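You operate a simulated robot arm through the tools that you are given. There is no shell and no other tool. Be economical: measure what you need, move in short steps, check, and stop when the job is done.

The job below is to be done with a simulated robot arm. You get a single attempt, and the scene is never put back.

TASK
Uncover the FORM console, clamp disc J3 on it and level it.
Fine: lid into the red CAPS bin; turn both TILT knobs till X and Y show 0; leave it clamped.

The check looks at the end state, three seconds after you hand in, the way a careful person would. Anything else that was tipped, shoved, dropped, spilled or broken makes it a failure. Lids that push on must go on centred and level and be pressed home; caps that screw on are set level and turned clockwise until they are tight.

THE ROBOT
A 6-joint arm with a two-finger parallel gripper, fixed in place. Base frame: the origin is at the foot of the arm, x ahead of it, y to its left, z up. Units: m, degrees, N and s.
With the tool pointing down near the work surface it reaches from about 0.3 to 0.66 m from the base axis. Its first joint turns from -115.0 to 115.0 degrees. Payload 3.43 kg.
The tool frame sits at the grasp point between the pads (the TCP): z along the fingers, y along the line on which they close. The tips reach 0.034 m beyond it. The gripper opens to 0.128 m. The fingers are 0.024 m wide and 0.012 m thick; the gripper's body (0.048 by 0.13 m) begins 0.096 m behind the TCP.
Orientation is told as [roll, pitch, yaw] about the base's x, y, z axes, in that order, counted from this pose: with the fingers straight down and closing along the base's y, the tool's x points along the base's -x, its y along +y and its z along -z.

THE INTERFACE
- The arm moves only by the tool play_rows. Its argument "increments" is a list of rows, each a list of 7 numbers: the shift along the tool's x, y, z in mm, then the turn, a rotation vector about the tool's x, y, z in degrees, then the finger opening in mm, from 0 to 128. In form: [[tx, ty, tz, ax, ay, az, grip], ...]. A call has 1 to 8 rows; each row shifts and turns the commanded pose from where the row before left it, along the tool's axes as they then stand. A row lasts 0.2 s, in which the tool goes at most 0.05 m and 8.6 degrees; a call with a longer step from one row to the next is refused whole, and so is a gripper value outside its range. Where a pose cannot be reached the arm comes as near as it can. A force on the tool above 40 N (or 10 N above the force at the start of the call, whichever is more), or a blocked arm, ends the call early, and 0.2 s more pass. Each finger travels about 0.153 m/s and halts on what it meets, pressing with about 22 N; the grip force reading is that of the motor and also rises with nothing between the fingers. The clock runs only during rows and for 0.2 s after the last one: add rows that do not move to give the fingers time. The reply holds the time, the measured pose of the TCP, the force on the tool along the base axes, the opening and the grip force, in the units named above and with some noise, with the torque about the TCP (base axes, N m) and any sound that the robot's microphone picked up.
- Cameras (640 x 400 px; columns grow to the right, rows downward): "scene" is fixed at [0.2181, 0.4996, 1.7006]; the picture's right is [-0.91, -0.42, 0.00], its down [-0.40, 0.87, -0.27] and it looks along [0.11, -0.25, -0.96] (base axes); focal length 325 px, centre (320, 200). "wrist" rides on the gripper at [0.076, -0.011, -0.16] in the tool frame; the picture's right is [0.15, 0.99, 0.00], its down [-0.88, 0.13, -0.46] and it looks along [-0.45, 0.07, 0.89] (tool axes); focal length 234 px, centre (320, 200). There is no depth. A picture from a camera that has moved, and an enlarged one, comes with that camera's place and axes in the base frame and with its lens. The place of the scene camera against the robot may be out by one fixed shift of up to 0.012 m in any direction.
- get_image(camera): a new picture of that camera. It takes no simulated time.
- lift_body(by): slides the trunk up (or, below 0, down) by that many m; the arm rides with it, the base frame stays. It gives what a move gives, with no picture.
- inspect(camera, box): a new picture of the part [left, top, right, bottom] of that camera's present view, enlarged. It takes no simulated time.
- close_job(): hands the job in; it is judged then, once.

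Work in short steps. Places have to be worked out from the pictures, the camera data and where the tool is seen: move nearer, look again, correct. Check each grasp and each placing, and mend what went wrong. You have 120 turns and 76 pictures in all, those below and enlarged ones among them. Open the gripper and draw the arm clear of the work before you hand the job in, unless the task says otherwise; then end with one line.

The tools are called after "Emit:" as a command line: name --pt "numbers of a row" for each row, then --argument value for the rest, lists and objects as JSON in quotes. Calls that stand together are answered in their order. play_rows: Moves the arm, as the interface text tells. Its arguments: {"type":"object","properties":{"increments":{"type":"array","items":{"type":"array","items":{"type":"number"}}}},"required":["increments"]} The other tools are called the same way: lift_body (by) slides the trunk up or down; get_image (camera) takes a picture; inspect (camera, box) takes an enlarged picture of a part of a camera's view; close_job () hands the job in.

At the start:

```text
t: 0.0
tcp_pos: [0.1836, 0.327, 1.3203]
tcp_rot: [0.0, 0.0, 0.1]
contact_force: [-1.2, -0.3, 0.0]
torque: [0.04, 0.01, 0.01]
finger_gap: 0.1279
grasp_force: 0.1
trunk travel left (down, up): [-0.925, 0.065]
```

scene: 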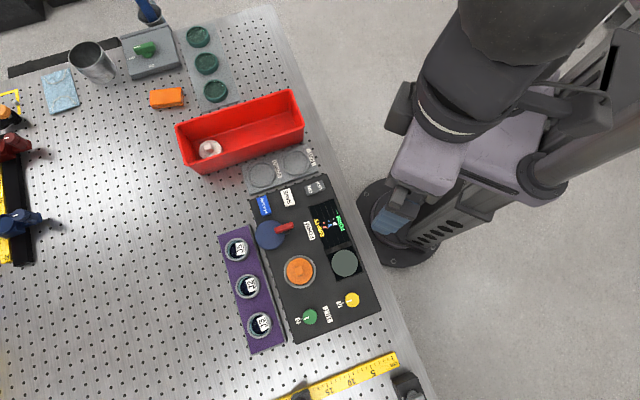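
wrist: 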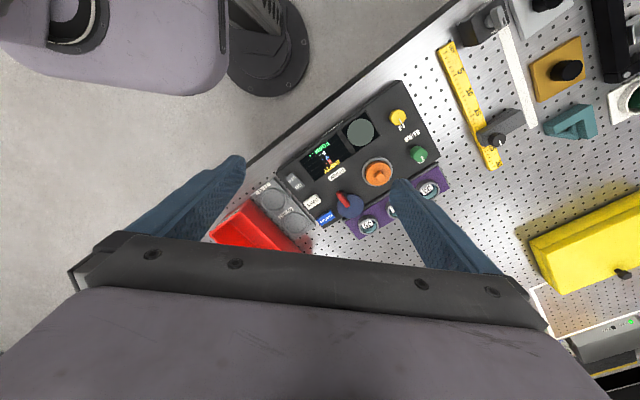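

I start by taking enlarged views of the console and its surroundings.

Emit:
inspect --camera "scene" --box '[210, 140, 390, 260]'

Emit:
inspect --camera "scene" --box '[210, 240, 390, 360]'

```text
3.33 times, centred on (300, 200) of scene
camera zoom: at [0.2181, 0.4996, 1.7006], right [-0.91, -0.42, 0.0], down [-0.4, 0.87, -0.27], along [0.11, -0.25, -0.96], focal length 1084 px, centre (387, 200)
```

zoom: 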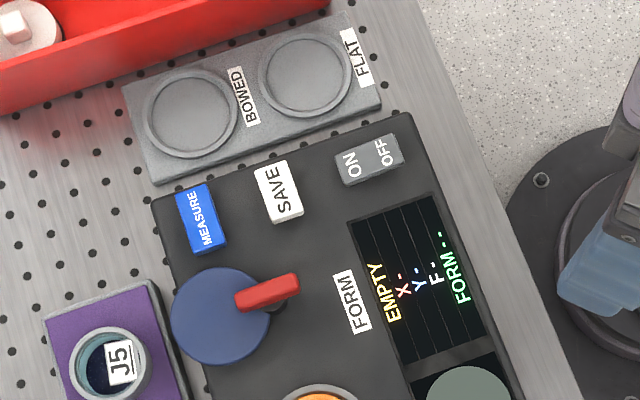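

```text
3.33 times, centred on (300, 300) of scene
camera zoom: at [0.2181, 0.4996, 1.7006], right [-0.91, -0.42, 0.0], down [-0.4, 0.87, -0.27], along [0.11, -0.25, -0.96], focal length 1084 px, centre (387, -133)
```

zoom: 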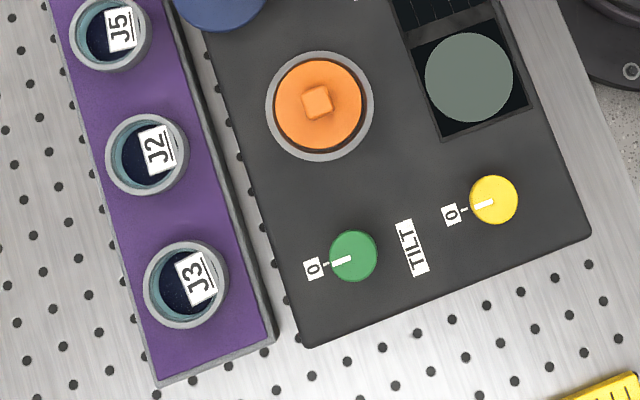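

Triangulating the lid from both pictures puts it near (0.274, 0.477, 0.97). I lower the trunk with nothing below the tool, then look with the wrist camera.

Emit:
lift_body --by -0.15

Emit:
get_image --camera "wrist"

```text
t: 1.8
tcp_pos: [0.182, 0.3278, 1.1707]
tcp_rot: [-0.1, 0.0, 0.0]
contact_force: [-0.6, 0.1, 0.5]
torque: [0.02, -0.01, -0.02]
finger_gap: 0.1282
grasp_force: 0.0
trunk travel left (down, up): [-0.775, 0.215]
```

```text
71 pictures are left
camera wrist: at [0.108, 0.316, 1.3324], right [-0.15, 0.99, 0.0], down [0.88, 0.13, 0.46], along [0.45, 0.07, -0.89], focal length 234 px, centre (320, 200)
```

wrist: 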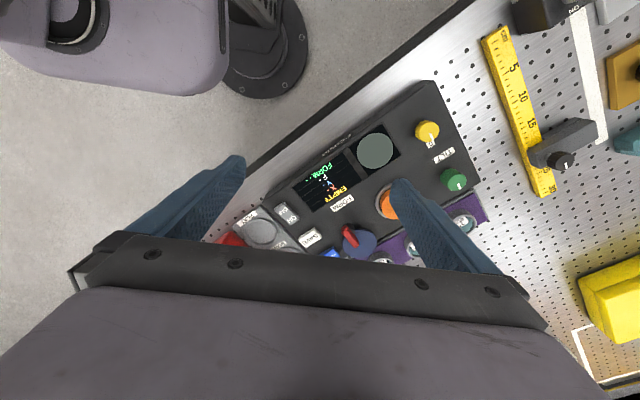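

The fingers hide part of the console. I turn the tool about 43° so it lines up with the console and shift a little for a better view.

Emit:
play_rows --pt "-6 25 0 0 0 0 128" --pt "-6 25 0 0 0 0 128" --pt "0 0 0 0 0 -8.5 128" --pt "0 0 0 0 0 -8.5 128" --pt "0 0 0 0 0 -8.5 128" --pt "0 0 0 0 0 -8.5 128" --pt "0 0 0 0 0 -8.5 128" --pt "0 0 0 0 0 0 128"

Emit:
get_image --camera "wrist"

```text
t: 3.5
tcp_pos: [0.1959, 0.3767, 1.1707]
tcp_rot: [0.0, 0.1, 42.6]
contact_force: [-0.7, 0.0, -0.2]
torque: [0.0, 0.01, 0.01]
finger_gap: 0.1278
grasp_force: 0.0
trunk travel left (down, up): [-0.775, 0.215]
```

```text
70 pictures are left
camera wrist: at [0.1474, 0.3179, 1.3325], right [-0.78, 0.63, 0.0], down [0.56, 0.69, 0.46], along [0.29, 0.35, -0.89], focal length 234 px, centre (320, 200)
```

wrist: 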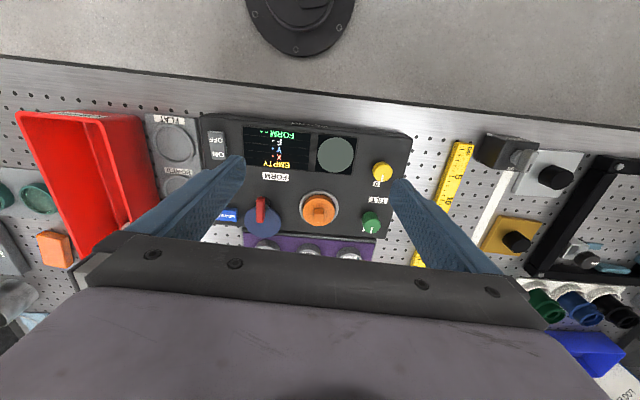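

The console lines up with the tool to within a few degrees. I move over the lid and come down somewhat to see the details.

Emit:
play_rows --pt "-42 7 20 0 0 0 128" --pt "-42 7 20 0 0 0 128" --pt "-41 7 20 0 0 0 128" --pt "0 0 20 0 0 0 128" --pt "0 0 0 0 0 0 128"

Emit:
get_image --camera "wrist"

```text
t: 4.8
tcp_pos: [0.2724, 0.4783, 1.0909]
tcp_rot: [0.0, -0.1, 42.5]
contact_force: [0.2, -0.1, 0.0]
torque: [0.0, 0.02, 0.06]
finger_gap: 0.1281
grasp_force: 0.0
trunk travel left (down, up): [-0.775, 0.215]
```

```text
69 pictures are left
camera wrist: at [0.2241, 0.4192, 1.2517], right [-0.78, 0.63, 0.0], down [0.56, 0.69, 0.46], along [0.29, 0.35, -0.89], focal length 234 px, centre (320, 200)
```

wrist: 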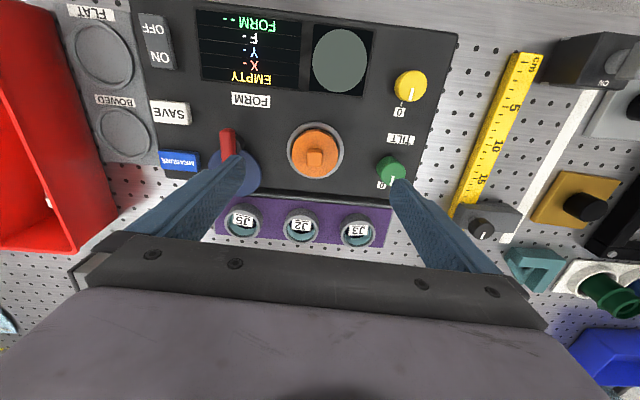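

Emit:
inspect --camera "wrist" --box '[200, 100, 440, 250]'

Emit:
inspect --camera "wrist" --box '[90, 0, 330, 150]'

```text
2.67 times, centred on (320, 175) of wrist
camera zoom: at [0.2241, 0.4192, 1.2517], right [-0.78, 0.63, 0.0], down [0.56, 0.69, 0.46], along [0.29, 0.35, -0.89], focal length 624 px, centre (320, 267)
```

zoom: 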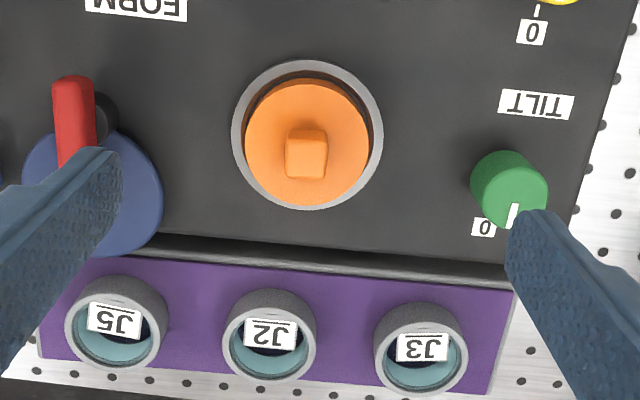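

```text
2.67 times, centred on (210, 75) of wrist
camera zoom: at [0.2241, 0.4192, 1.2517], right [-0.78, 0.63, 0.0], down [0.56, 0.69, 0.46], along [0.29, 0.35, -0.89], focal length 624 px, centre (613, 533)
```

zoom: 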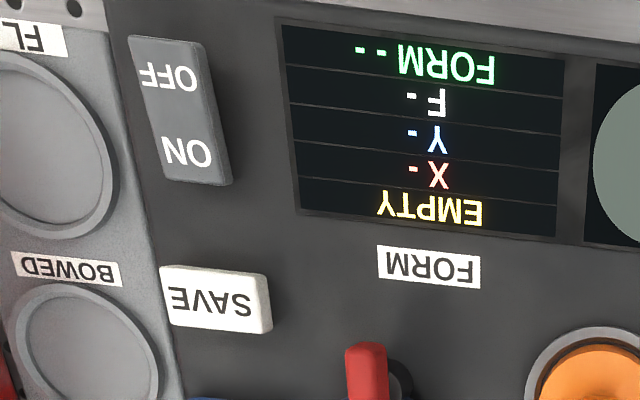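

The lid has a square knob roughly aligned with the console. I centre over it, narrow the fingers and come down to about 2–3 cm above it to measure.

Emit:
play_rows --pt "-6 -4 25 0 0 0 60" --pt "0 0 25 0 0 0 50" --pt "0 0 15 0 0 0 50" --pt "0 0 0 0 0 0 50" --pt "0 0 0 0 0 0 50"

Emit:
get_image --camera "wrist"

```text
t: 6.0
tcp_pos: [0.2798, 0.4781, 1.026]
tcp_rot: [0.0, -0.1, 42.6]
contact_force: [0.8, 0.6, -0.5]
torque: [0.0, -0.01, 0.02]
finger_gap: 0.0501
grasp_force: 0.0
trunk travel left (down, up): [-0.775, 0.215]
```

```text
66 pictures are left
camera wrist: at [0.2321, 0.419, 1.1874], right [-0.78, 0.63, 0.0], down [0.56, 0.69, 0.46], along [0.29, 0.35, -0.89], focal length 234 px, centre (320, 200)
```

wrist: 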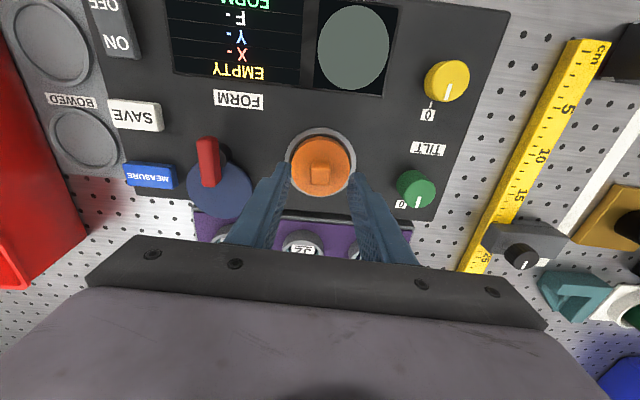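

Emit:
inspect --camera "wrist" --box '[180, 110, 340, 210]'

Emit:
inspect --camera "wrist" --box '[260, 120, 380, 195]'

```text
4.00 times, centred on (260, 160) of wrist
camera zoom: at [0.2321, 0.419, 1.1874], right [-0.78, 0.63, 0.0], down [0.56, 0.69, 0.46], along [0.29, 0.35, -0.89], focal length 937 px, centre (560, 360)
```

zoom: 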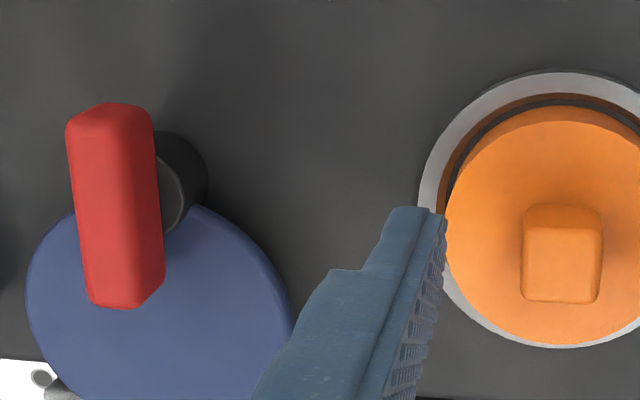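

```text
5.33 times, centred on (320, 158) of wrist
camera zoom: at [0.2321, 0.419, 1.1874], right [-0.78, 0.63, 0.0], down [0.56, 0.69, 0.46], along [0.29, 0.35, -0.89], focal length 1249 px, centre (320, 427)
```

zoom: 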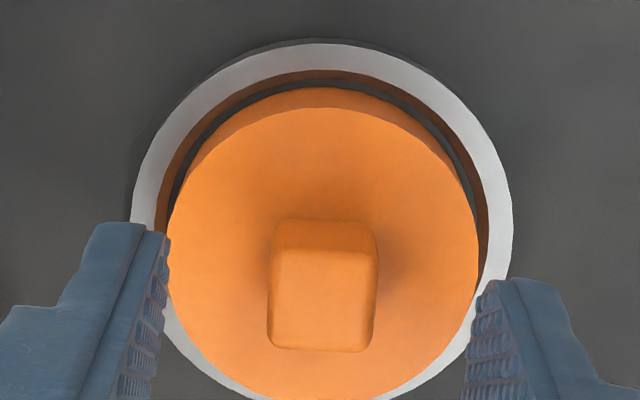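

The heights are still uncertain (lid about 0.95–0.97, knob top higher). I go straight down a bit and re-measure.

Emit:
play_rows --pt "0 0 12 0 0 0 50" --pt "0 0 0 0 0 0 50"

Emit:
inspect --camera "wrist" --box '[260, 120, 380, 195]'

```text
t: 6.5
tcp_pos: [0.2803, 0.4767, 1.0141]
tcp_rot: [0.0, 0.0, 42.4]
contact_force: [-0.7, 0.2, 0.8]
torque: [-0.02, 0.0, 0.02]
finger_gap: 0.0501
grasp_force: 0.1
trunk travel left (down, up): [-0.775, 0.215]
```

```text
5.33 times, centred on (320, 158) of wrist
camera zoom: at [0.2323, 0.4184, 1.1757], right [-0.78, 0.63, 0.0], down [0.56, 0.69, 0.46], along [0.29, 0.35, -0.89], focal length 1249 px, centre (320, 427)
```

zoom: 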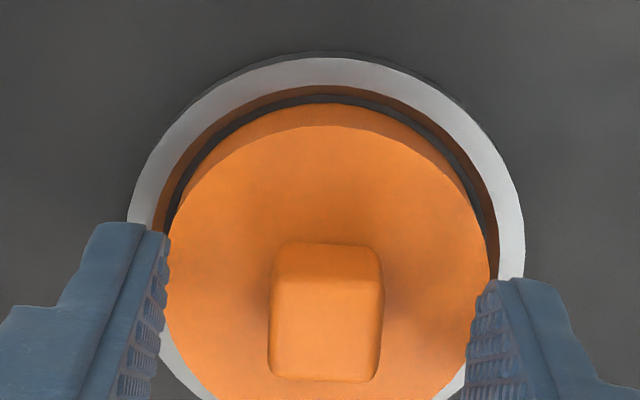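

Finger tips are about level with the knob top now (z about 0.98), and the knob lies about 4 mm further out and 2 mm to +y. I correct, narrow to 36 mm, go down 9 mm and grip.

Emit:
play_rows --pt "-4 2 0 0 0 0 36" --pt "0 0 5 0 0 0 36" --pt "0 0 4 0 0 0 36" --pt "0 0 0 0 0 0 36"

Emit:
inspect --camera "wrist" --box '[260, 120, 380, 195]'

```text
t: 7.5
tcp_pos: [0.2829, 0.4814, 1.0076]
tcp_rot: [0.2, -0.4, 42.4]
contact_force: [1.9, 2.1, 17.8]
torque: [-0.04, -0.06, 0.0]
finger_gap: 0.036
grasp_force: 0.0
trunk travel left (down, up): [-0.775, 0.215]
```

```text
5.33 times, centred on (320, 158) of wrist
camera zoom: at [0.2336, 0.4215, 1.1689], right [-0.78, 0.63, 0.0], down [0.56, 0.69, 0.46], along [0.29, 0.36, -0.89], focal length 1249 px, centre (320, 427)
```

zoom: 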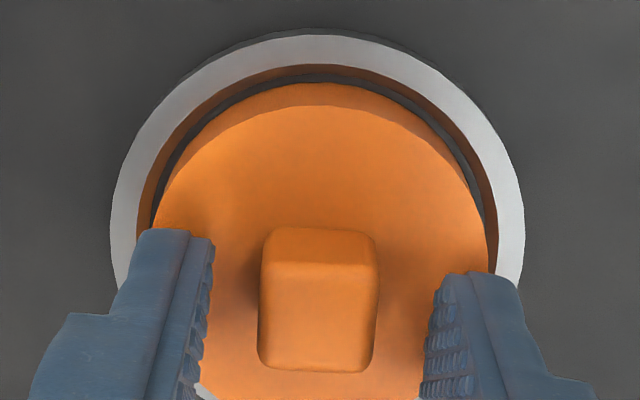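

The tips now touch the lid top (17.8 N), so the lid top is at z ≈ 0.973. I ease up slightly and close on the knob.

Emit:
play_rows --pt "0 0 -4 0 0 0 36" --pt "0 0 0 0 0 0 20" --pt "0 0 0 0 0 0 5" --pt "0 0 0 0 0 0 0" --pt "0 0 0 0 0 0 0"

```text
t: 8.8
tcp_pos: [0.2816, 0.4812, 1.0094]
tcp_rot: [-0.1, 0.3, 42.5]
contact_force: [-1.3, -1.8, -0.3]
torque: [-0.06, 0.01, 0.02]
finger_gap: 0.0162
grasp_force: 22.2
trunk travel left (down, up): [-0.775, 0.215]
```

Gripped on a 16 mm knob. I lift gently to see whether the lid comes free.

Emit:
play_rows --pt "0 0 -5 0 0 0 0" --pt "0 0 -10 0 0 0 0" --pt "0 0 -25 0 0 0 0" --pt "0 0 -30 0 0 0 0" --pt "0 0 0 0 0 0 0"

Emit:
get_image --camera "wrist"

Emit:
get_image --camera "scene"

```text
t: 9.9
tcp_pos: [0.2834, 0.4835, 1.0782]
tcp_rot: [-0.1, 0.0, 42.5]
contact_force: [-0.3, -0.1, 0.0]
torque: [-0.02, -0.03, 0.03]
finger_gap: 0.0162
grasp_force: 22.3
trunk travel left (down, up): [-0.775, 0.215]
```

```text
61 pictures are left
camera wrist: at [0.234, 0.4243, 1.2394], right [-0.78, 0.63, 0.0], down [0.56, 0.69, 0.46], along [0.29, 0.35, -0.89], focal length 234 px, centre (320, 200)
```

wrist: 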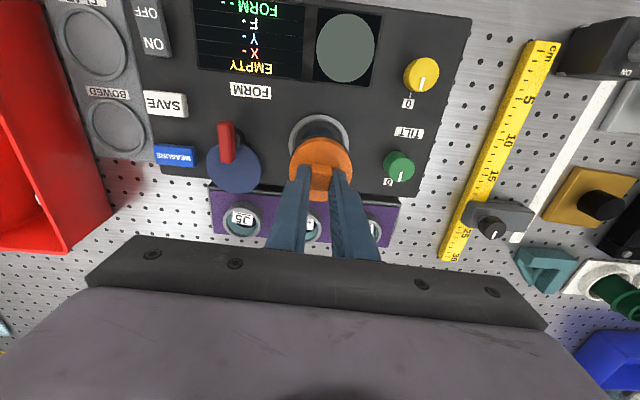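

```text
60 pictures are left
```

scene: 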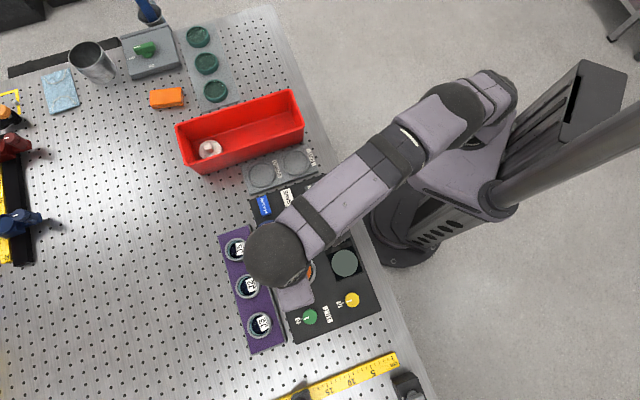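

The lid came off cleanly. I raise it and carry it towards the red bin, reckoned around (0.55, 0.18), in two calls.

Emit:
play_rows --pt "0 0 -25 0 0 0 0" --pt "0 0 -25 0 0 0 0" --pt "2 -40 0 0 0 0 0" --pt "2 -45 0 0 0 0 0" --pt "2 -45 0 0 0 0 0" --pt "2 -45 0 0 0 0 0" --pt "2 -45 0 0 0 0 0" --pt "0 -40 0 0 0 0 0"

Emit:
get_image --camera "wrist"

```text
t: 11.8
tcp_pos: [0.4522, 0.2819, 1.1304]
tcp_rot: [0.0, 0.0, 42.5]
contact_force: [-0.1, 0.5, -0.3]
torque: [0.01, 0.02, 0.02]
finger_gap: 0.0163
grasp_force: 22.4
trunk travel left (down, up): [-0.775, 0.215]
```

```text
59 pictures are left
camera wrist: at [0.4047, 0.224, 1.2906], right [-0.78, 0.63, 0.0], down [0.56, 0.69, 0.46], along [0.29, 0.35, -0.89], focal length 234 px, centre (320, 200)
```

wrist: 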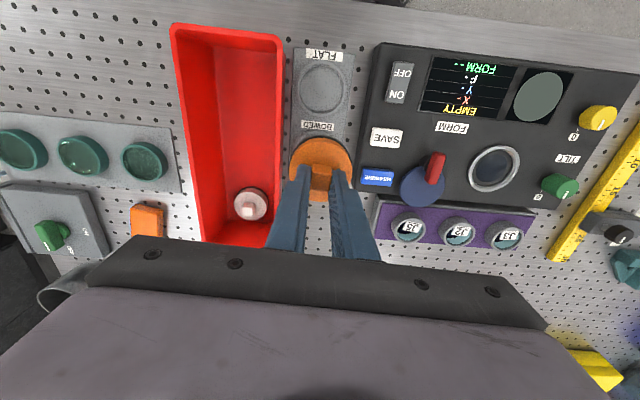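

The bin's middle is about 124 mm further in -y(tool) and 30 mm in +x(tool). I move there and look again.

Emit:
play_rows --pt "10 -42 0 0 0 0 0" --pt "10 -41 0 0 0 0 0" --pt "10 -41 0 0 0 0 0" --pt "0 0 30 0 0 0 0" --pt "0 0 0 0 0 0 0"

Emit:
get_image --camera "wrist"

```text
t: 12.9
tcp_pos: [0.5127, 0.1721, 1.0984]
tcp_rot: [0.0, 0.0, 42.4]
contact_force: [-0.2, 0.4, -0.1]
torque: [0.01, 0.01, -0.03]
finger_gap: 0.0164
grasp_force: 21.8
trunk travel left (down, up): [-0.775, 0.215]
```

```text
58 pictures are left
camera wrist: at [0.4649, 0.1141, 1.2594], right [-0.78, 0.63, 0.0], down [0.56, 0.69, 0.46], along [0.29, 0.35, -0.89], focal length 234 px, centre (320, 200)
```

wrist: 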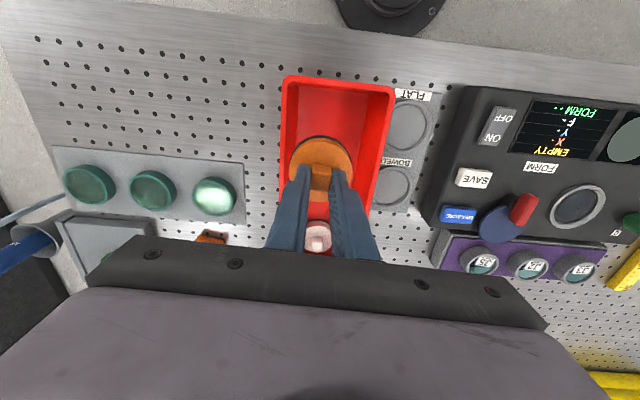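

The bin's centreline lies about 17 mm to +y(tool). I shift and lower the lid between the walls.

Emit:
play_rows --pt "5 17 0 0 0 0 0" --pt "0 0 25 0 0 0 0" --pt "0 0 25 0 0 0 0" --pt "0 0 25 0 0 0 0" --pt "0 0 15 0 0 0 0" --pt "0 0 0 0 0 0 0"

Emit:
get_image --camera "wrist"

```text
t: 14.3
tcp_pos: [0.4974, 0.1819, 1.0108]
tcp_rot: [0.1, 0.0, 42.5]
contact_force: [-0.4, -0.3, 0.3]
torque: [-0.01, 0.0, 0.04]
finger_gap: 0.0163
grasp_force: 21.9
trunk travel left (down, up): [-0.775, 0.215]
```

```text
57 pictures are left
camera wrist: at [0.4484, 0.1215, 1.1716], right [-0.78, 0.63, 0.0], down [0.56, 0.69, 0.46], along [0.29, 0.35, -0.89], focal length 234 px, centre (320, 200)
```

wrist: 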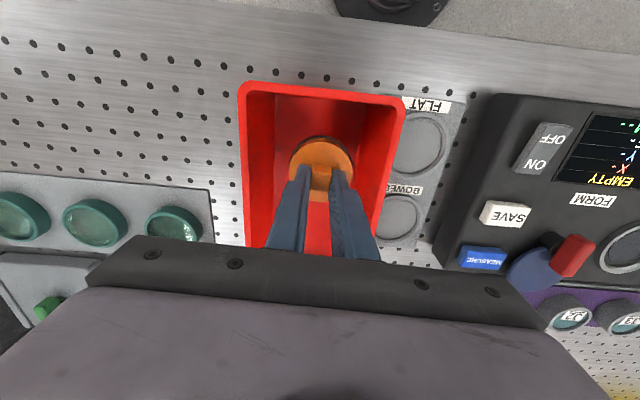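

The lid is centred in the bin. I lower further in small steps until it touches.

Emit:
play_rows --pt "0 0 10 0 0 0 0" --pt "0 0 8 0 0 0 0" --pt "0 0 6 0 0 0 0" --pt "0 0 4 0 0 0 0" --pt "0 0 4 0 0 0 0" --pt "0 0 4 0 0 0 0"

```text
t: 15.8
tcp_pos: [0.4971, 0.1815, 0.9737]
tcp_rot: [-0.1, 0.0, 42.5]
contact_force: [-0.3, -0.7, 0.0]
torque: [0.02, 0.0, 0.03]
finger_gap: 0.0165
grasp_force: 21.8
trunk travel left (down, up): [-0.775, 0.215]
```

Emit:
play_rows --pt "0 0 4 0 0 0 0" --pt "0 0 4 0 0 0 0" --pt "0 0 3 0 0 0 0" --pt "0 0 3 0 0 0 0" --pt "0 0 3 0 0 0 0" --pt "0 0 3 0 0 0 0"

Emit:
get_image --camera "wrist"

```text
t: 16.8
tcp_pos: [0.4965, 0.1806, 0.9675]
tcp_rot: [-0.2, -0.8, 42.5]
contact_force: [-7.0, -1.9, 18.3]
torque: [-0.21, 0.61, 0.05]
finger_gap: 0.0165
grasp_force: 22.1
trunk travel left (down, up): [-0.775, 0.215]
stopped in row 5: the force on the tool passed its limit at 43 N (the readings are from after the stop); the commanded pose is now the measured one
```

```text
56 pictures are left
camera wrist: at [0.4474, 0.1213, 1.1275], right [-0.78, 0.63, -0.01], down [0.56, 0.69, 0.47], along [0.3, 0.36, -0.89], focal length 234 px, centre (320, 200)
```

wrist: 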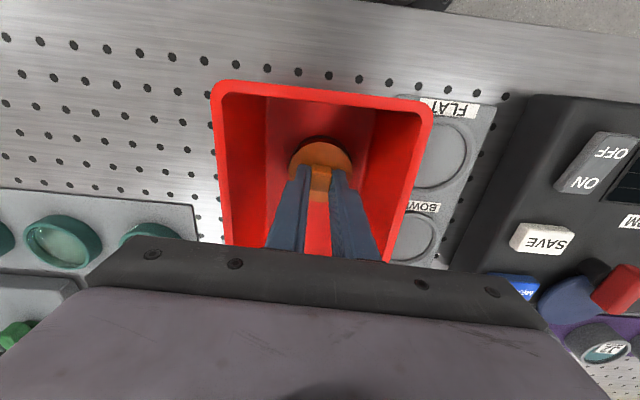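

The lid rests on the bin floor. I ease up, release and lift away.

Emit:
play_rows --pt "0 0 -1.5 0 0 0 0" --pt "0 0 0 0 0 0 30" --pt "0 0 0 0 0 0 36" --pt "0 0 -20 0 0 0 36" --pt "0 0 -40 0 0 0 36" --pt "0 0 -40 0 0 0 36" --pt "0 0 -40 0 0 0 36" --pt "0 0 0 0 0 0 36"

Emit:
get_image --camera "wrist"

```text
t: 18.6
tcp_pos: [0.4979, 0.1796, 1.1077]
tcp_rot: [-0.3, -0.5, 42.5]
contact_force: [0.0, 0.5, 0.7]
torque: [-0.01, 0.02, 0.01]
finger_gap: 0.0359
grasp_force: 0.0
trunk travel left (down, up): [-0.775, 0.215]
```

```text
55 pictures are left
camera wrist: at [0.4486, 0.1201, 1.2675], right [-0.78, 0.63, 0.0], down [0.56, 0.69, 0.46], along [0.3, 0.36, -0.89], focal length 234 px, centre (320, 200)
```

wrist: 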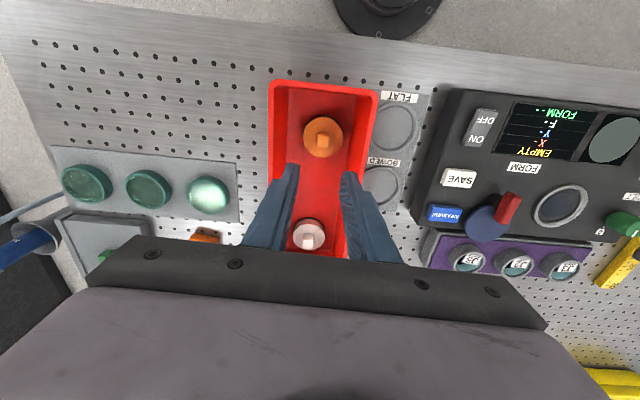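

The lid lies in the bin. Next I go back over the console, near the disc rack, to study disc J3 and the clamp, also correcting the slight tilt.

Emit:
play_rows --pt "0 0 -10 -0.56 0.17 0 36" --pt "-13 50 0 0 0 0 36" --pt "-13 50 0 0 0 0 36" --pt "-13 50 0 0 0 0 36" --pt "-13 50 0 0 0 0 36" --pt "-13 50 0 0 0 0 36" --pt "-13 50 0 0 0 0 36" --pt "-13 50 0 0 0 0 36"

Emit:
play_rows --pt "-13 45 0 0 0 0 36" --pt "0 0 0 0 0 0 36"

Emit:
get_image --camera "wrist"

Emit:
inspect --camera "scene" --box '[200, 200, 360, 300]'

```text
refused: row 2 steps farther than a row can; nothing moved
```

```text
t: 19.2
tcp_pos: [0.4761, 0.2226, 1.1084]
tcp_rot: [-0.2, -0.5, 42.6]
contact_force: [-0.8, -0.2, 0.0]
torque: [0.04, 0.02, 0.01]
finger_gap: 0.0359
grasp_force: 0.1
trunk travel left (down, up): [-0.775, 0.215]
```

```text
54 pictures are left
camera wrist: at [0.4272, 0.1631, 1.2684], right [-0.78, 0.63, 0.0], down [0.56, 0.69, 0.46], along [0.3, 0.36, -0.89], focal length 234 px, centre (320, 200)
```

wrist: 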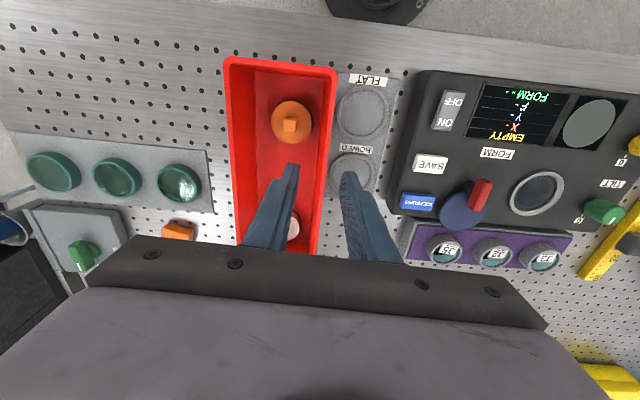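

```text
4.00 times, centred on (280, 250) of scene
camera zoom: at [0.2181, 0.4996, 1.7006], right [-0.91, -0.42, 0.0], down [-0.4, 0.87, -0.27], along [0.11, -0.25, -0.96], focal length 1300 px, centre (480, 0)
```

zoom: 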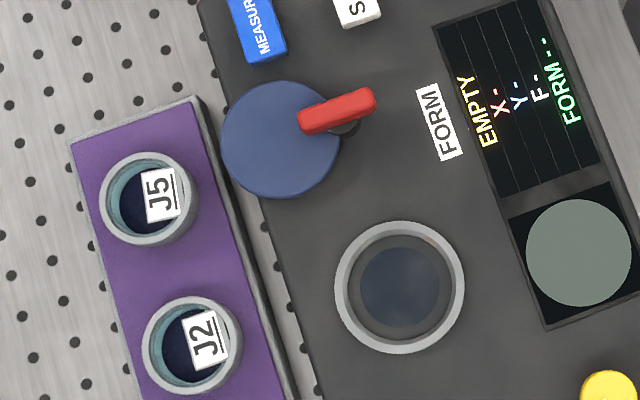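

I continue the move in shorter rows towards the rack.

Emit:
play_rows --pt "0 0 -10 -0.56 0.17 0 36" --pt "-11 44 0 0 0 0 36" --pt "-11 44 0 0 0 0 36" --pt "-11 44 0 0 0 0 36" --pt "-11 44 0 0 0 0 36" --pt "-11 44 0 0 0 0 36" --pt "-11 44 0 0 0 0 36" --pt "-11 44 0 0 0 0 36"

Emit:
play_rows --pt "-11 44 0 0 0 0 36" --pt "-20 22 0 0 0 0 36" --pt "0 0 0 0 0 0 36"

Emit:
get_image --camera "wrist"

```text
t: 21.0
tcp_pos: [0.3153, 0.4836, 1.1074]
tcp_rot: [0.3, -0.3, 42.4]
contact_force: [-0.3, 1.5, -0.7]
torque: [-0.09, 0.0, -0.02]
finger_gap: 0.036
grasp_force: 0.1
out of reach, approached as far as the arm can: row 7, 8
trunk travel left (down, up): [-0.775, 0.215]
```

```text
t: 21.8
tcp_pos: [0.277, 0.5116, 1.0876]
tcp_rot: [0.4, -0.4, 42.5]
contact_force: [0.1, 0.2, -0.4]
torque: [-0.01, 0.01, 0.03]
finger_gap: 0.0361
grasp_force: 0.0
out of reach, approached as far as the arm can: row 1, 2
trunk travel left (down, up): [-0.775, 0.215]
```

```text
52 pictures are left
camera wrist: at [0.2284, 0.4503, 1.2485], right [-0.78, 0.63, 0.01], down [0.56, 0.69, 0.46], along [0.29, 0.36, -0.89], focal length 234 px, centre (320, 200)
```

wrist: 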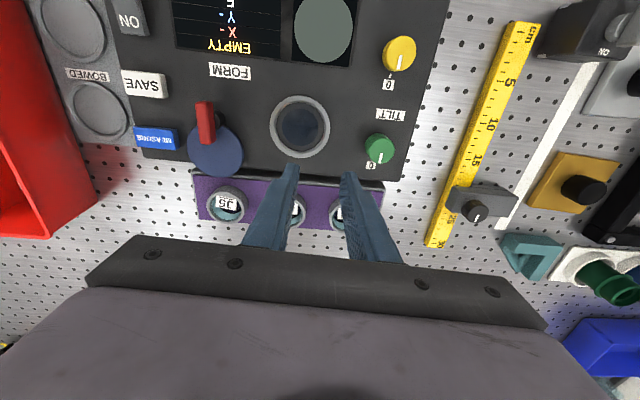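

Reach is limited here and the arm fell short downward, so the shoulder sits lower than the wrist. I raise the trunk and then lower the tool relative to it.

Emit:
lift_body --by 0.15

Emit:
play_rows --pt "0 0 35 0 0 0 36" --pt "0 0 35 0 0 0 36" --pt "0 0 35 0 0 0 36" --pt "-20 0 25 0 0 0 36" --pt "-20 0 0 0 0 0 36" --pt "-15 30 0 0 0 0 36" --pt "0 0 0 0 0 0 36"

Emit:
get_image --camera "wrist"

```text
t: 23.5
tcp_pos: [0.276, 0.5109, 1.238]
tcp_rot: [0.4, -0.4, 42.5]
contact_force: [-0.6, 0.4, -0.1]
torque: [-0.03, 0.01, 0.01]
finger_gap: 0.0363
grasp_force: 0.0
trunk travel left (down, up): [-0.925, 0.065]
```

```text
t: 25.1
tcp_pos: [0.2888, 0.5499, 1.1037]
tcp_rot: [0.4, -0.4, 42.5]
contact_force: [0.6, 0.9, -0.3]
torque: [0.0, 0.02, 0.0]
finger_gap: 0.0363
grasp_force: 0.0
out of reach, approached as far as the arm can: row 6
trunk travel left (down, up): [-0.925, 0.065]
```

```text
51 pictures are left
camera wrist: at [0.2411, 0.4899, 1.2634], right [-0.78, 0.63, 0.01], down [0.56, 0.69, 0.46], along [0.29, 0.36, -0.89], focal length 234 px, centre (320, 200)
```

wrist: 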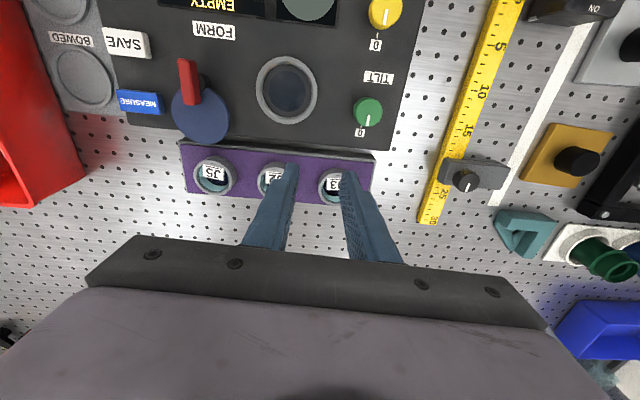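

Emit:
lift_body --by 0.06

Emit:
play_rows --pt "0 0 40 0.56 0 0 36" --pt "0 0 40 0 0 0 60" --pt "0 15 20 0 0 0 90" --pt "-20 15 0 0 0 0 110" --pt "-20 0 0 0 0 0 110" --pt "-20 0 0 0 0 0 110" --pt "0 0 0 0 0 0 110"

Emit:
get_image --camera "wrist"

```text
t: 26.1
tcp_pos: [0.289, 0.5517, 1.1623]
tcp_rot: [0.4, -0.4, 42.5]
contact_force: [0.1, 0.9, 0.5]
torque: [0.01, 0.0, 0.02]
finger_gap: 0.0357
grasp_force: 0.0
trunk travel left (down, up): [-0.985, 0.005]
```

```text
t: 27.7
tcp_pos: [0.2943, 0.5581, 1.0627]
tcp_rot: [-0.3, -0.4, 42.5]
contact_force: [0.3, 0.0, 0.1]
torque: [0.0, 0.0, -0.03]
finger_gap: 0.1101
grasp_force: 0.1
out of reach, approached as far as the arm can: row 4, 5, 6
trunk travel left (down, up): [-0.985, 0.005]
```

```text
50 pictures are left
camera wrist: at [0.2451, 0.4988, 1.2228], right [-0.78, 0.63, 0.0], down [0.56, 0.69, 0.46], along [0.29, 0.36, -0.89], focal length 234 px, centre (320, 200)
```

wrist: 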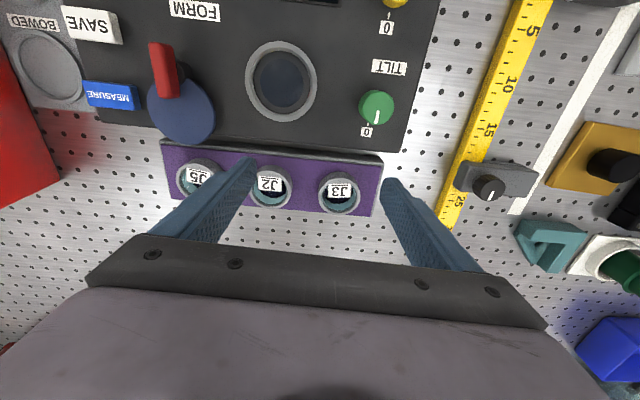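

Emit:
inspect --camera "wrist" --box '[250, 140, 410, 240]'

Emit:
inspect --camera "wrist" --box '[140, 20, 340, 145]'

```text
4.00 times, centred on (330, 190) of wrist
camera zoom: at [0.2451, 0.4988, 1.2228], right [-0.78, 0.63, 0.0], down [0.56, 0.69, 0.46], along [0.29, 0.36, -0.89], focal length 937 px, centre (280, 240)
```

zoom: 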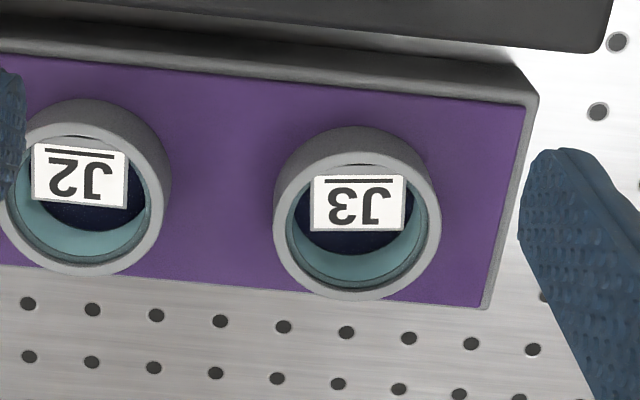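

```text
3.20 times, centred on (240, 82) of wrist
camera zoom: at [0.2451, 0.4988, 1.2228], right [-0.78, 0.63, 0.0], down [0.56, 0.69, 0.46], along [0.29, 0.36, -0.89], focal length 749 px, centre (576, 576)
```

zoom: 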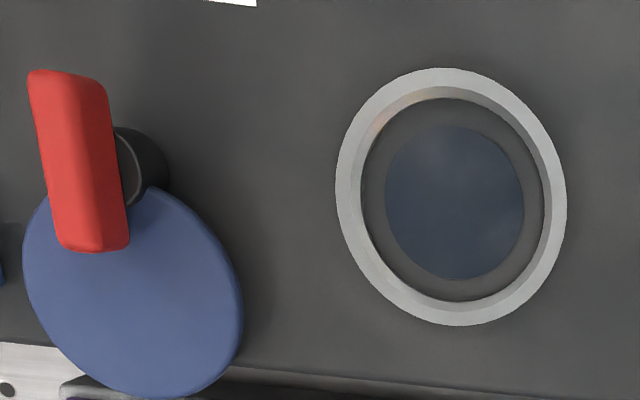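

The disc construction (label deep inside a cup) and the clamp's shape need a lower viewing angle. I retreat and tilt the tool about 34° outward to look obliquely.

Emit:
play_rows --pt "45 0 0 0 0 0 128" --pt "45 0 0 0 0 0 128" --pt "45 0 0 0 0 0 128" --pt "0 0 0 0 -8.5 0 128" --pt "0 0 0 0 -8.5 0 128" --pt "0 0 0 0 -8.5 0 128" --pt "0 0 0 0 -8.5 0 128" --pt "0 0 0 0 0 0 128"

Emit:
get_image --camera "wrist"

```text
t: 29.5
tcp_pos: [0.2968, 0.6812, 1.0599]
tcp_rot: [-0.3, -34.4, 42.6]
contact_force: [-0.5, 0.5, 0.6]
torque: [0.01, -0.01, -0.01]
finger_gap: 0.1283
grasp_force: 0.0
out of reach, approached as far as the arm can: row 1, 2, 3, 4, 5, 6, 7
trunk travel left (down, up): [-0.985, 0.005]
```

```text
47 pictures are left
camera wrist: at [0.1911, 0.5702, 1.1508], right [-0.76, 0.65, -0.09], down [0.26, 0.41, 0.87], along [0.6, 0.64, -0.48], focal length 234 px, centre (320, 200)
```

wrist: 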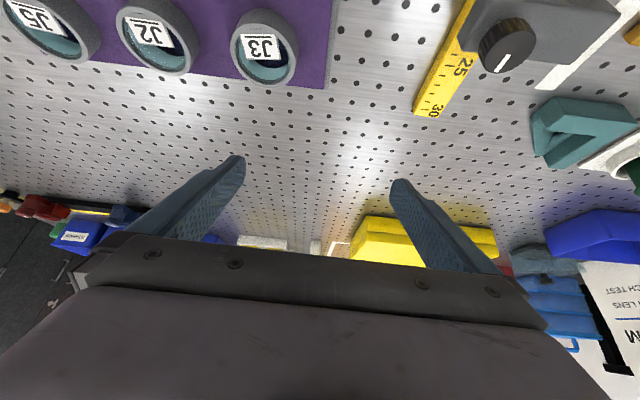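

The commanded pose had run ahead; now the arm has actually arrived, with more reach thanks to the tilt. I retreat horizontally 150 mm to bring the cups and clamp into view.

Emit:
play_rows --pt "33 0 -22.5 0 0 0 128" --pt "33 0 -22.5 0 0 0 128" --pt "33 0 -22.5 0 0 0 128" --pt "25 0 -17 0 0 0 128" --pt "0 0 0 0 0 0 128"

Emit:
get_image --camera "wrist"

```text
t: 30.7
tcp_pos: [0.2016, 0.693, 1.0525]
tcp_rot: [-0.2, -34.3, 42.6]
contact_force: [0.4, 0.3, -0.3]
torque: [-0.02, 0.02, -0.04]
finger_gap: 0.1282
grasp_force: 0.0
out of reach, approached as far as the arm can: row 1, 2, 3, 4
trunk travel left (down, up): [-0.985, 0.005]
```

```text
46 pictures are left
camera wrist: at [0.0957, 0.583, 1.1424], right [-0.76, 0.65, -0.09], down [0.26, 0.42, 0.87], along [0.6, 0.64, -0.48], focal length 234 px, centre (320, 200)
```

wrist: 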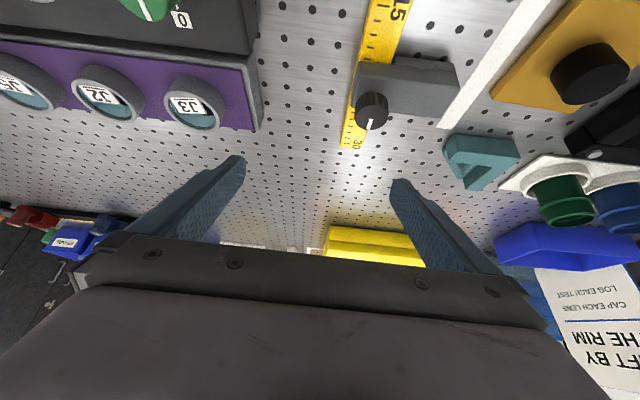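

The measured move doesn't match the command, so I check with still rows whether the arm is at its commanded pose.

Emit:
play_rows --pt "0 0 0 0 0 0 128" --pt "0 0 0 0 0 0 128"

```text
t: 31.3
tcp_pos: [0.2006, 0.6937, 1.0524]
tcp_rot: [-0.4, -34.3, 42.6]
contact_force: [0.5, -0.7, -0.3]
torque: [0.02, -0.02, 0.01]
finger_gap: 0.1281
grasp_force: 0.0
trunk travel left (down, up): [-0.985, 0.005]
```

Emit:
play_rows --pt "25 0 -17 0 0 0 128" --pt "25 0 -17 0 0 0 128" --pt "0 0 0 0 0 0 128"

```text
t: 32.1
tcp_pos: [0.1553, 0.6947, 1.0482]
tcp_rot: [-0.3, -34.2, 42.6]
contact_force: [0.1, -0.4, 0.0]
torque: [-0.03, -0.01, 0.01]
finger_gap: 0.128
grasp_force: 0.0
out of reach, approached as far as the arm can: row 1, 2
trunk travel left (down, up): [-0.985, 0.005]
```

Tilted outward, the arm can't retract further (wrist limit). I untilt and re-establish a normal pose.

Emit:
play_rows --pt "0 0 0 0 8.5 0 128" --pt "0 0 0 0 8.5 0 128" --pt "0 0 0 0 8.5 0 128" --pt "0 0 0 0 8.5 0 128" --pt "0 0 0 0 0 0 128"

```text
t: 33.3
tcp_pos: [0.1419, 0.5982, 1.0504]
tcp_rot: [-0.2, -0.3, 42.5]
contact_force: [-0.3, -0.1, 0.4]
torque: [0.01, -0.02, -0.06]
finger_gap: 0.128
grasp_force: 0.0
out of reach, approached as far as the arm can: row 1, 2, 3, 4
trunk travel left (down, up): [-0.985, 0.005]
```

Now roughly vertical again. I move back inward to a normal working spot in front of the clamp.

Emit:
play_rows --pt "20 -42 0 0 0 0 128" --pt "20 -42 0 0 0 0 128" --pt "20 -42 0 0 0 0 128" --pt "18 -42 0 0 0 0 128" --pt "0 0 0 0 0 0 128"

Emit:
get_image --camera "wrist"

```text
t: 34.5
tcp_pos: [0.188, 0.5869, 1.0484]
tcp_rot: [-0.3, -0.4, 42.5]
contact_force: [-0.1, 0.1, 0.6]
torque: [0.0, -0.03, 0.0]
finger_gap: 0.128
grasp_force: 0.0
out of reach, approached as far as the arm can: row 1, 2, 3, 4
trunk travel left (down, up): [-0.985, 0.005]
```

```text
45 pictures are left
camera wrist: at [0.1393, 0.5289, 1.2092], right [-0.78, 0.63, -0.01], down [0.56, 0.69, 0.46], along [0.29, 0.35, -0.89], focal length 234 px, centre (320, 200)
```

wrist: 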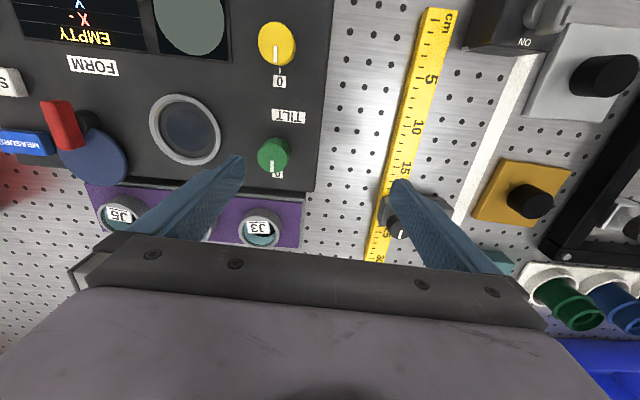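

The arm slides along its reach circle: my commanded pose is still well beyond reach. I walk it back radially inward and watch when the arm begins to follow.

Emit:
play_rows --pt "38 -26 0 0 0 0 128" --pt "38 -26 0 0 0 0 128" --pt "38 -26 0 0 0 0 128" --pt "38 -26 0 0 0 0 128" --pt "38 -26 0 0 0 0 128"

```text
t: 35.7
tcp_pos: [0.1886, 0.5872, 1.0477]
tcp_rot: [-0.4, -0.3, 42.4]
contact_force: [0.3, -0.6, -0.7]
torque: [0.01, -0.02, 0.0]
finger_gap: 0.128
grasp_force: 0.0
out of reach, approached as far as the arm can: row 1, 2, 3, 4, 5
trunk travel left (down, up): [-0.985, 0.005]
```

Emit:
play_rows --pt "38 -26 0 0 0 0 128" --pt "38 -26 0 0 0 0 128" --pt "38 -26 0 0 0 0 128" --pt "38 -26 0 0 0 0 128" --pt "38 -26 0 0 0 0 128"

```text
t: 36.9
tcp_pos: [0.189, 0.5866, 1.0493]
tcp_rot: [-0.3, -0.2, 42.6]
contact_force: [0.4, 0.7, -0.9]
torque: [0.0, -0.01, 0.0]
finger_gap: 0.128
grasp_force: 0.0
out of reach, approached as far as the arm can: row 1, 2, 3, 4, 5
trunk travel left (down, up): [-0.985, 0.005]
```

Only base rotation and tilting have moved the arm, so it looks stuck at a straight-elbow singularity. I try a vertical move to break it.

Emit:
play_rows --pt "0 0 -25 0 0 0 128" --pt "0 0 -25 0 0 0 128"

```text
t: 37.5
tcp_pos: [0.1863, 0.5861, 1.0982]
tcp_rot: [-0.3, -0.2, 42.6]
contact_force: [0.3, 0.2, -0.4]
torque: [-0.03, -0.05, 0.01]
finger_gap: 0.1278
grasp_force: 0.0
trunk travel left (down, up): [-0.985, 0.005]
```

It followed exactly. Now inward in small amounts.

Emit:
play_rows --pt "20 -10 -10 0 0 0 128" --pt "20 -10 -10 0 0 0 128" --pt "0 0 0 0 0 0 128"

```text
t: 38.3
tcp_pos: [0.1822, 0.5858, 1.1131]
tcp_rot: [-0.3, -0.2, 42.6]
contact_force: [0.3, -0.5, -0.2]
torque: [0.0, 0.0, 0.01]
finger_gap: 0.1282
grasp_force: 0.1
out of reach, approached as far as the arm can: row 1, 2
trunk travel left (down, up): [-0.985, 0.005]
```

Emit:
play_rows --pt "0 0 -40 0 0 0 128" --pt "0 0 -40 0 0 0 128" --pt "20 0 0 0 0 0 128" --pt "20 0 0 0 0 0 128" --pt "0 0 0 0 0 0 128"

```text
t: 39.5
tcp_pos: [0.1611, 0.576, 1.1995]
tcp_rot: [-0.3, -0.3, 42.4]
contact_force: [0.0, -0.6, 0.4]
torque: [0.03, -0.01, 0.0]
finger_gap: 0.1279
grasp_force: 0.1
out of reach, approached as far as the arm can: row 2, 3, 4
trunk travel left (down, up): [-0.985, 0.005]
```

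I'm on the outer reach sphere. Going straight down from here stays inside it, as it did earlier, so I do that and then try moving inward.

Emit:
play_rows --pt "0 0 25 0 0 0 128" --pt "0 0 30 0 0 0 128" --pt "0 0 30 0 0 0 128" --pt "0 0 15 0 0 0 128" --pt "20 0 0 0 0 0 128" --pt "30 0 0 0 0 0 128" --pt "0 0 0 0 0 0 128"

```text
t: 41.1
tcp_pos: [0.1332, 0.5944, 1.1046]
tcp_rot: [-0.3, -0.3, 42.5]
contact_force: [-0.5, 0.9, -0.3]
torque: [-0.02, -0.01, 0.03]
finger_gap: 0.1279
grasp_force: 0.1
out of reach, approached as far as the arm can: row 1, 2, 3, 5, 6
trunk travel left (down, up): [-0.985, 0.005]
```

I look at the arm's configuration in the scene view.

Emit:
get_image --camera "scene"

```text
44 pictures are left
```

scene: 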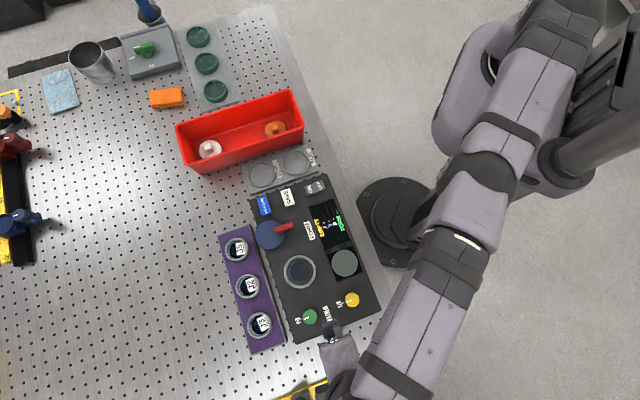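

Emit:
play_rows --pt "-10 12 0 0 0 0 128" --pt "-10 12 0 0 0 0 128" --pt "0 0 0 0 0 0 128"

```text
t: 41.9
tcp_pos: [0.1305, 0.599, 1.102]
tcp_rot: [-0.2, -0.4, 42.5]
contact_force: [0.7, 0.5, -1.1]
torque: [-0.01, 0.02, 0.02]
finger_gap: 0.1277
grasp_force: 0.1
out of reach, approached as far as the arm can: row 1, 2
trunk travel left (down, up): [-0.985, 0.005]
```

Radial motion is frozen in both directions. A downward move should bend the elbow the right way, so I try down with some inward component.

Emit:
play_rows --pt "0 0 25 0 0 0 128" --pt "0 0 25 0 0 0 128" --pt "30 -20 10 0 0 0 128" --pt "30 -20 0 0 0 0 128" --pt "30 -20 0 0 0 0 128" --pt "0 0 0 0 0 0 128"

```text
t: 43.3
tcp_pos: [0.1273, 0.597, 1.0471]
tcp_rot: [-0.3, -0.3, 42.4]
contact_force: [0.9, -1.0, -1.3]
torque: [0.02, 0.02, -0.03]
finger_gap: 0.1279
grasp_force: 0.0
out of reach, approached as far as the arm can: row 3, 4, 5
trunk travel left (down, up): [-0.985, 0.005]
```

The first time it freed itself from a higher posture. I go up to about z = 1.29 and then come down.

Emit:
play_rows --pt "0 0 -45 0 0 0 128" --pt "0 0 -45 0 0 0 128" --pt "0 0 -45 0 0 0 128" --pt "0 0 -45 0 0 0 128" --pt "0 0 -45 0 0 0 128" --pt "0 0 -40 0 0 0 128" --pt "0 0 0 0 0 0 128"

Emit:
play_rows --pt "0 0 35 0 0 0 128" --pt "0 0 35 0 0 0 128" --pt "0 0 35 0 0 0 128" --pt "0 0 0 0 0 0 128"

```text
t: 44.9
tcp_pos: [0.1231, 0.5548, 1.2869]
tcp_rot: [-0.4, -0.3, 42.5]
contact_force: [-1.0, 0.5, -0.2]
torque: [0.0, 0.01, 0.01]
finger_gap: 0.128
grasp_force: 0.1
out of reach, approached as far as the arm can: row 2, 3, 4, 5, 6
trunk travel left (down, up): [-0.985, 0.005]
```

```text
t: 45.9
tcp_pos: [0.123, 0.5547, 1.1819]
tcp_rot: [-0.2, -0.4, 42.5]
contact_force: [0.4, 0.7, 0.3]
torque: [-0.03, 0.01, -0.01]
finger_gap: 0.1281
grasp_force: 0.0
trunk travel left (down, up): [-0.985, 0.005]
```

Freed. From now on I stay inside the reach. I move to a spot in front of the console and look.

Emit:
play_rows --pt "10 -36 30 0 0 0 128" --pt "10 -36 30 0 0 0 128" --pt "10 -36 30 0 0 0 128" --pt "12 -37 10 0 0 0 128" --pt "0 0 0 0 0 0 128"

Emit:
get_image --camera "wrist"

```text
t: 47.1
tcp_pos: [0.1905, 0.4159, 1.0829]
tcp_rot: [-0.2, -0.3, 42.4]
contact_force: [-0.5, -0.1, -1.2]
torque: [-0.04, -0.01, -0.03]
finger_gap: 0.1279
grasp_force: 0.0
trunk travel left (down, up): [-0.985, 0.005]
```

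```text
43 pictures are left
camera wrist: at [0.1416, 0.3577, 1.2432], right [-0.78, 0.63, 0.0], down [0.56, 0.69, 0.46], along [0.29, 0.36, -0.89], focal length 234 px, centre (320, 200)
```

wrist: 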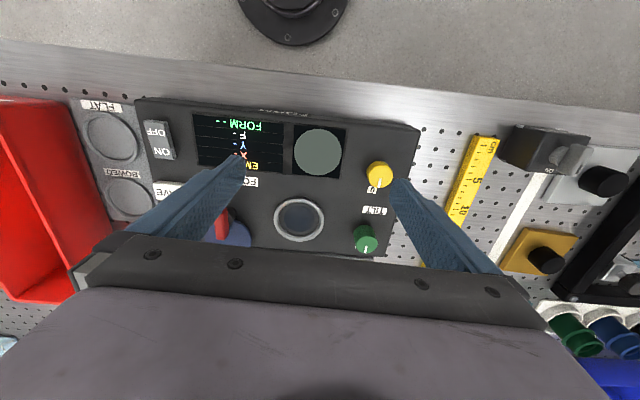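

I tilt the tool outward here (well inside the reach) for the oblique view.

Emit:
play_rows --pt "0 0 0 0 -8.5 0 128" --pt "0 0 0 0 -8.5 0 128" --pt "0 0 0 0 -8.5 0 128" --pt "0 0 0 0 0 0 128"

Emit:
get_image --camera "wrist"

```text
t: 48.1
tcp_pos: [0.1922, 0.4187, 1.083]
tcp_rot: [-0.3, -25.9, 42.6]
contact_force: [0.5, -0.2, 0.1]
torque: [-0.02, -0.01, 0.01]
finger_gap: 0.1283
grasp_force: 0.0
trunk travel left (down, up): [-0.985, 0.005]
```

```text
42 pictures are left
camera wrist: at [0.0976, 0.3178, 1.1952], right [-0.77, 0.64, -0.07], down [0.35, 0.5, 0.79], along [0.54, 0.59, -0.6], focal length 234 px, centre (320, 200)
```

wrist: 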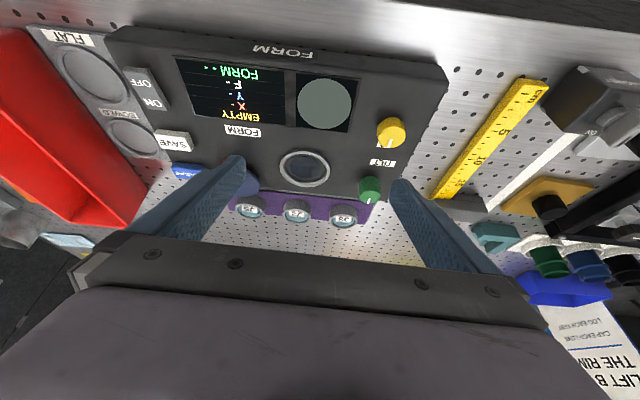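

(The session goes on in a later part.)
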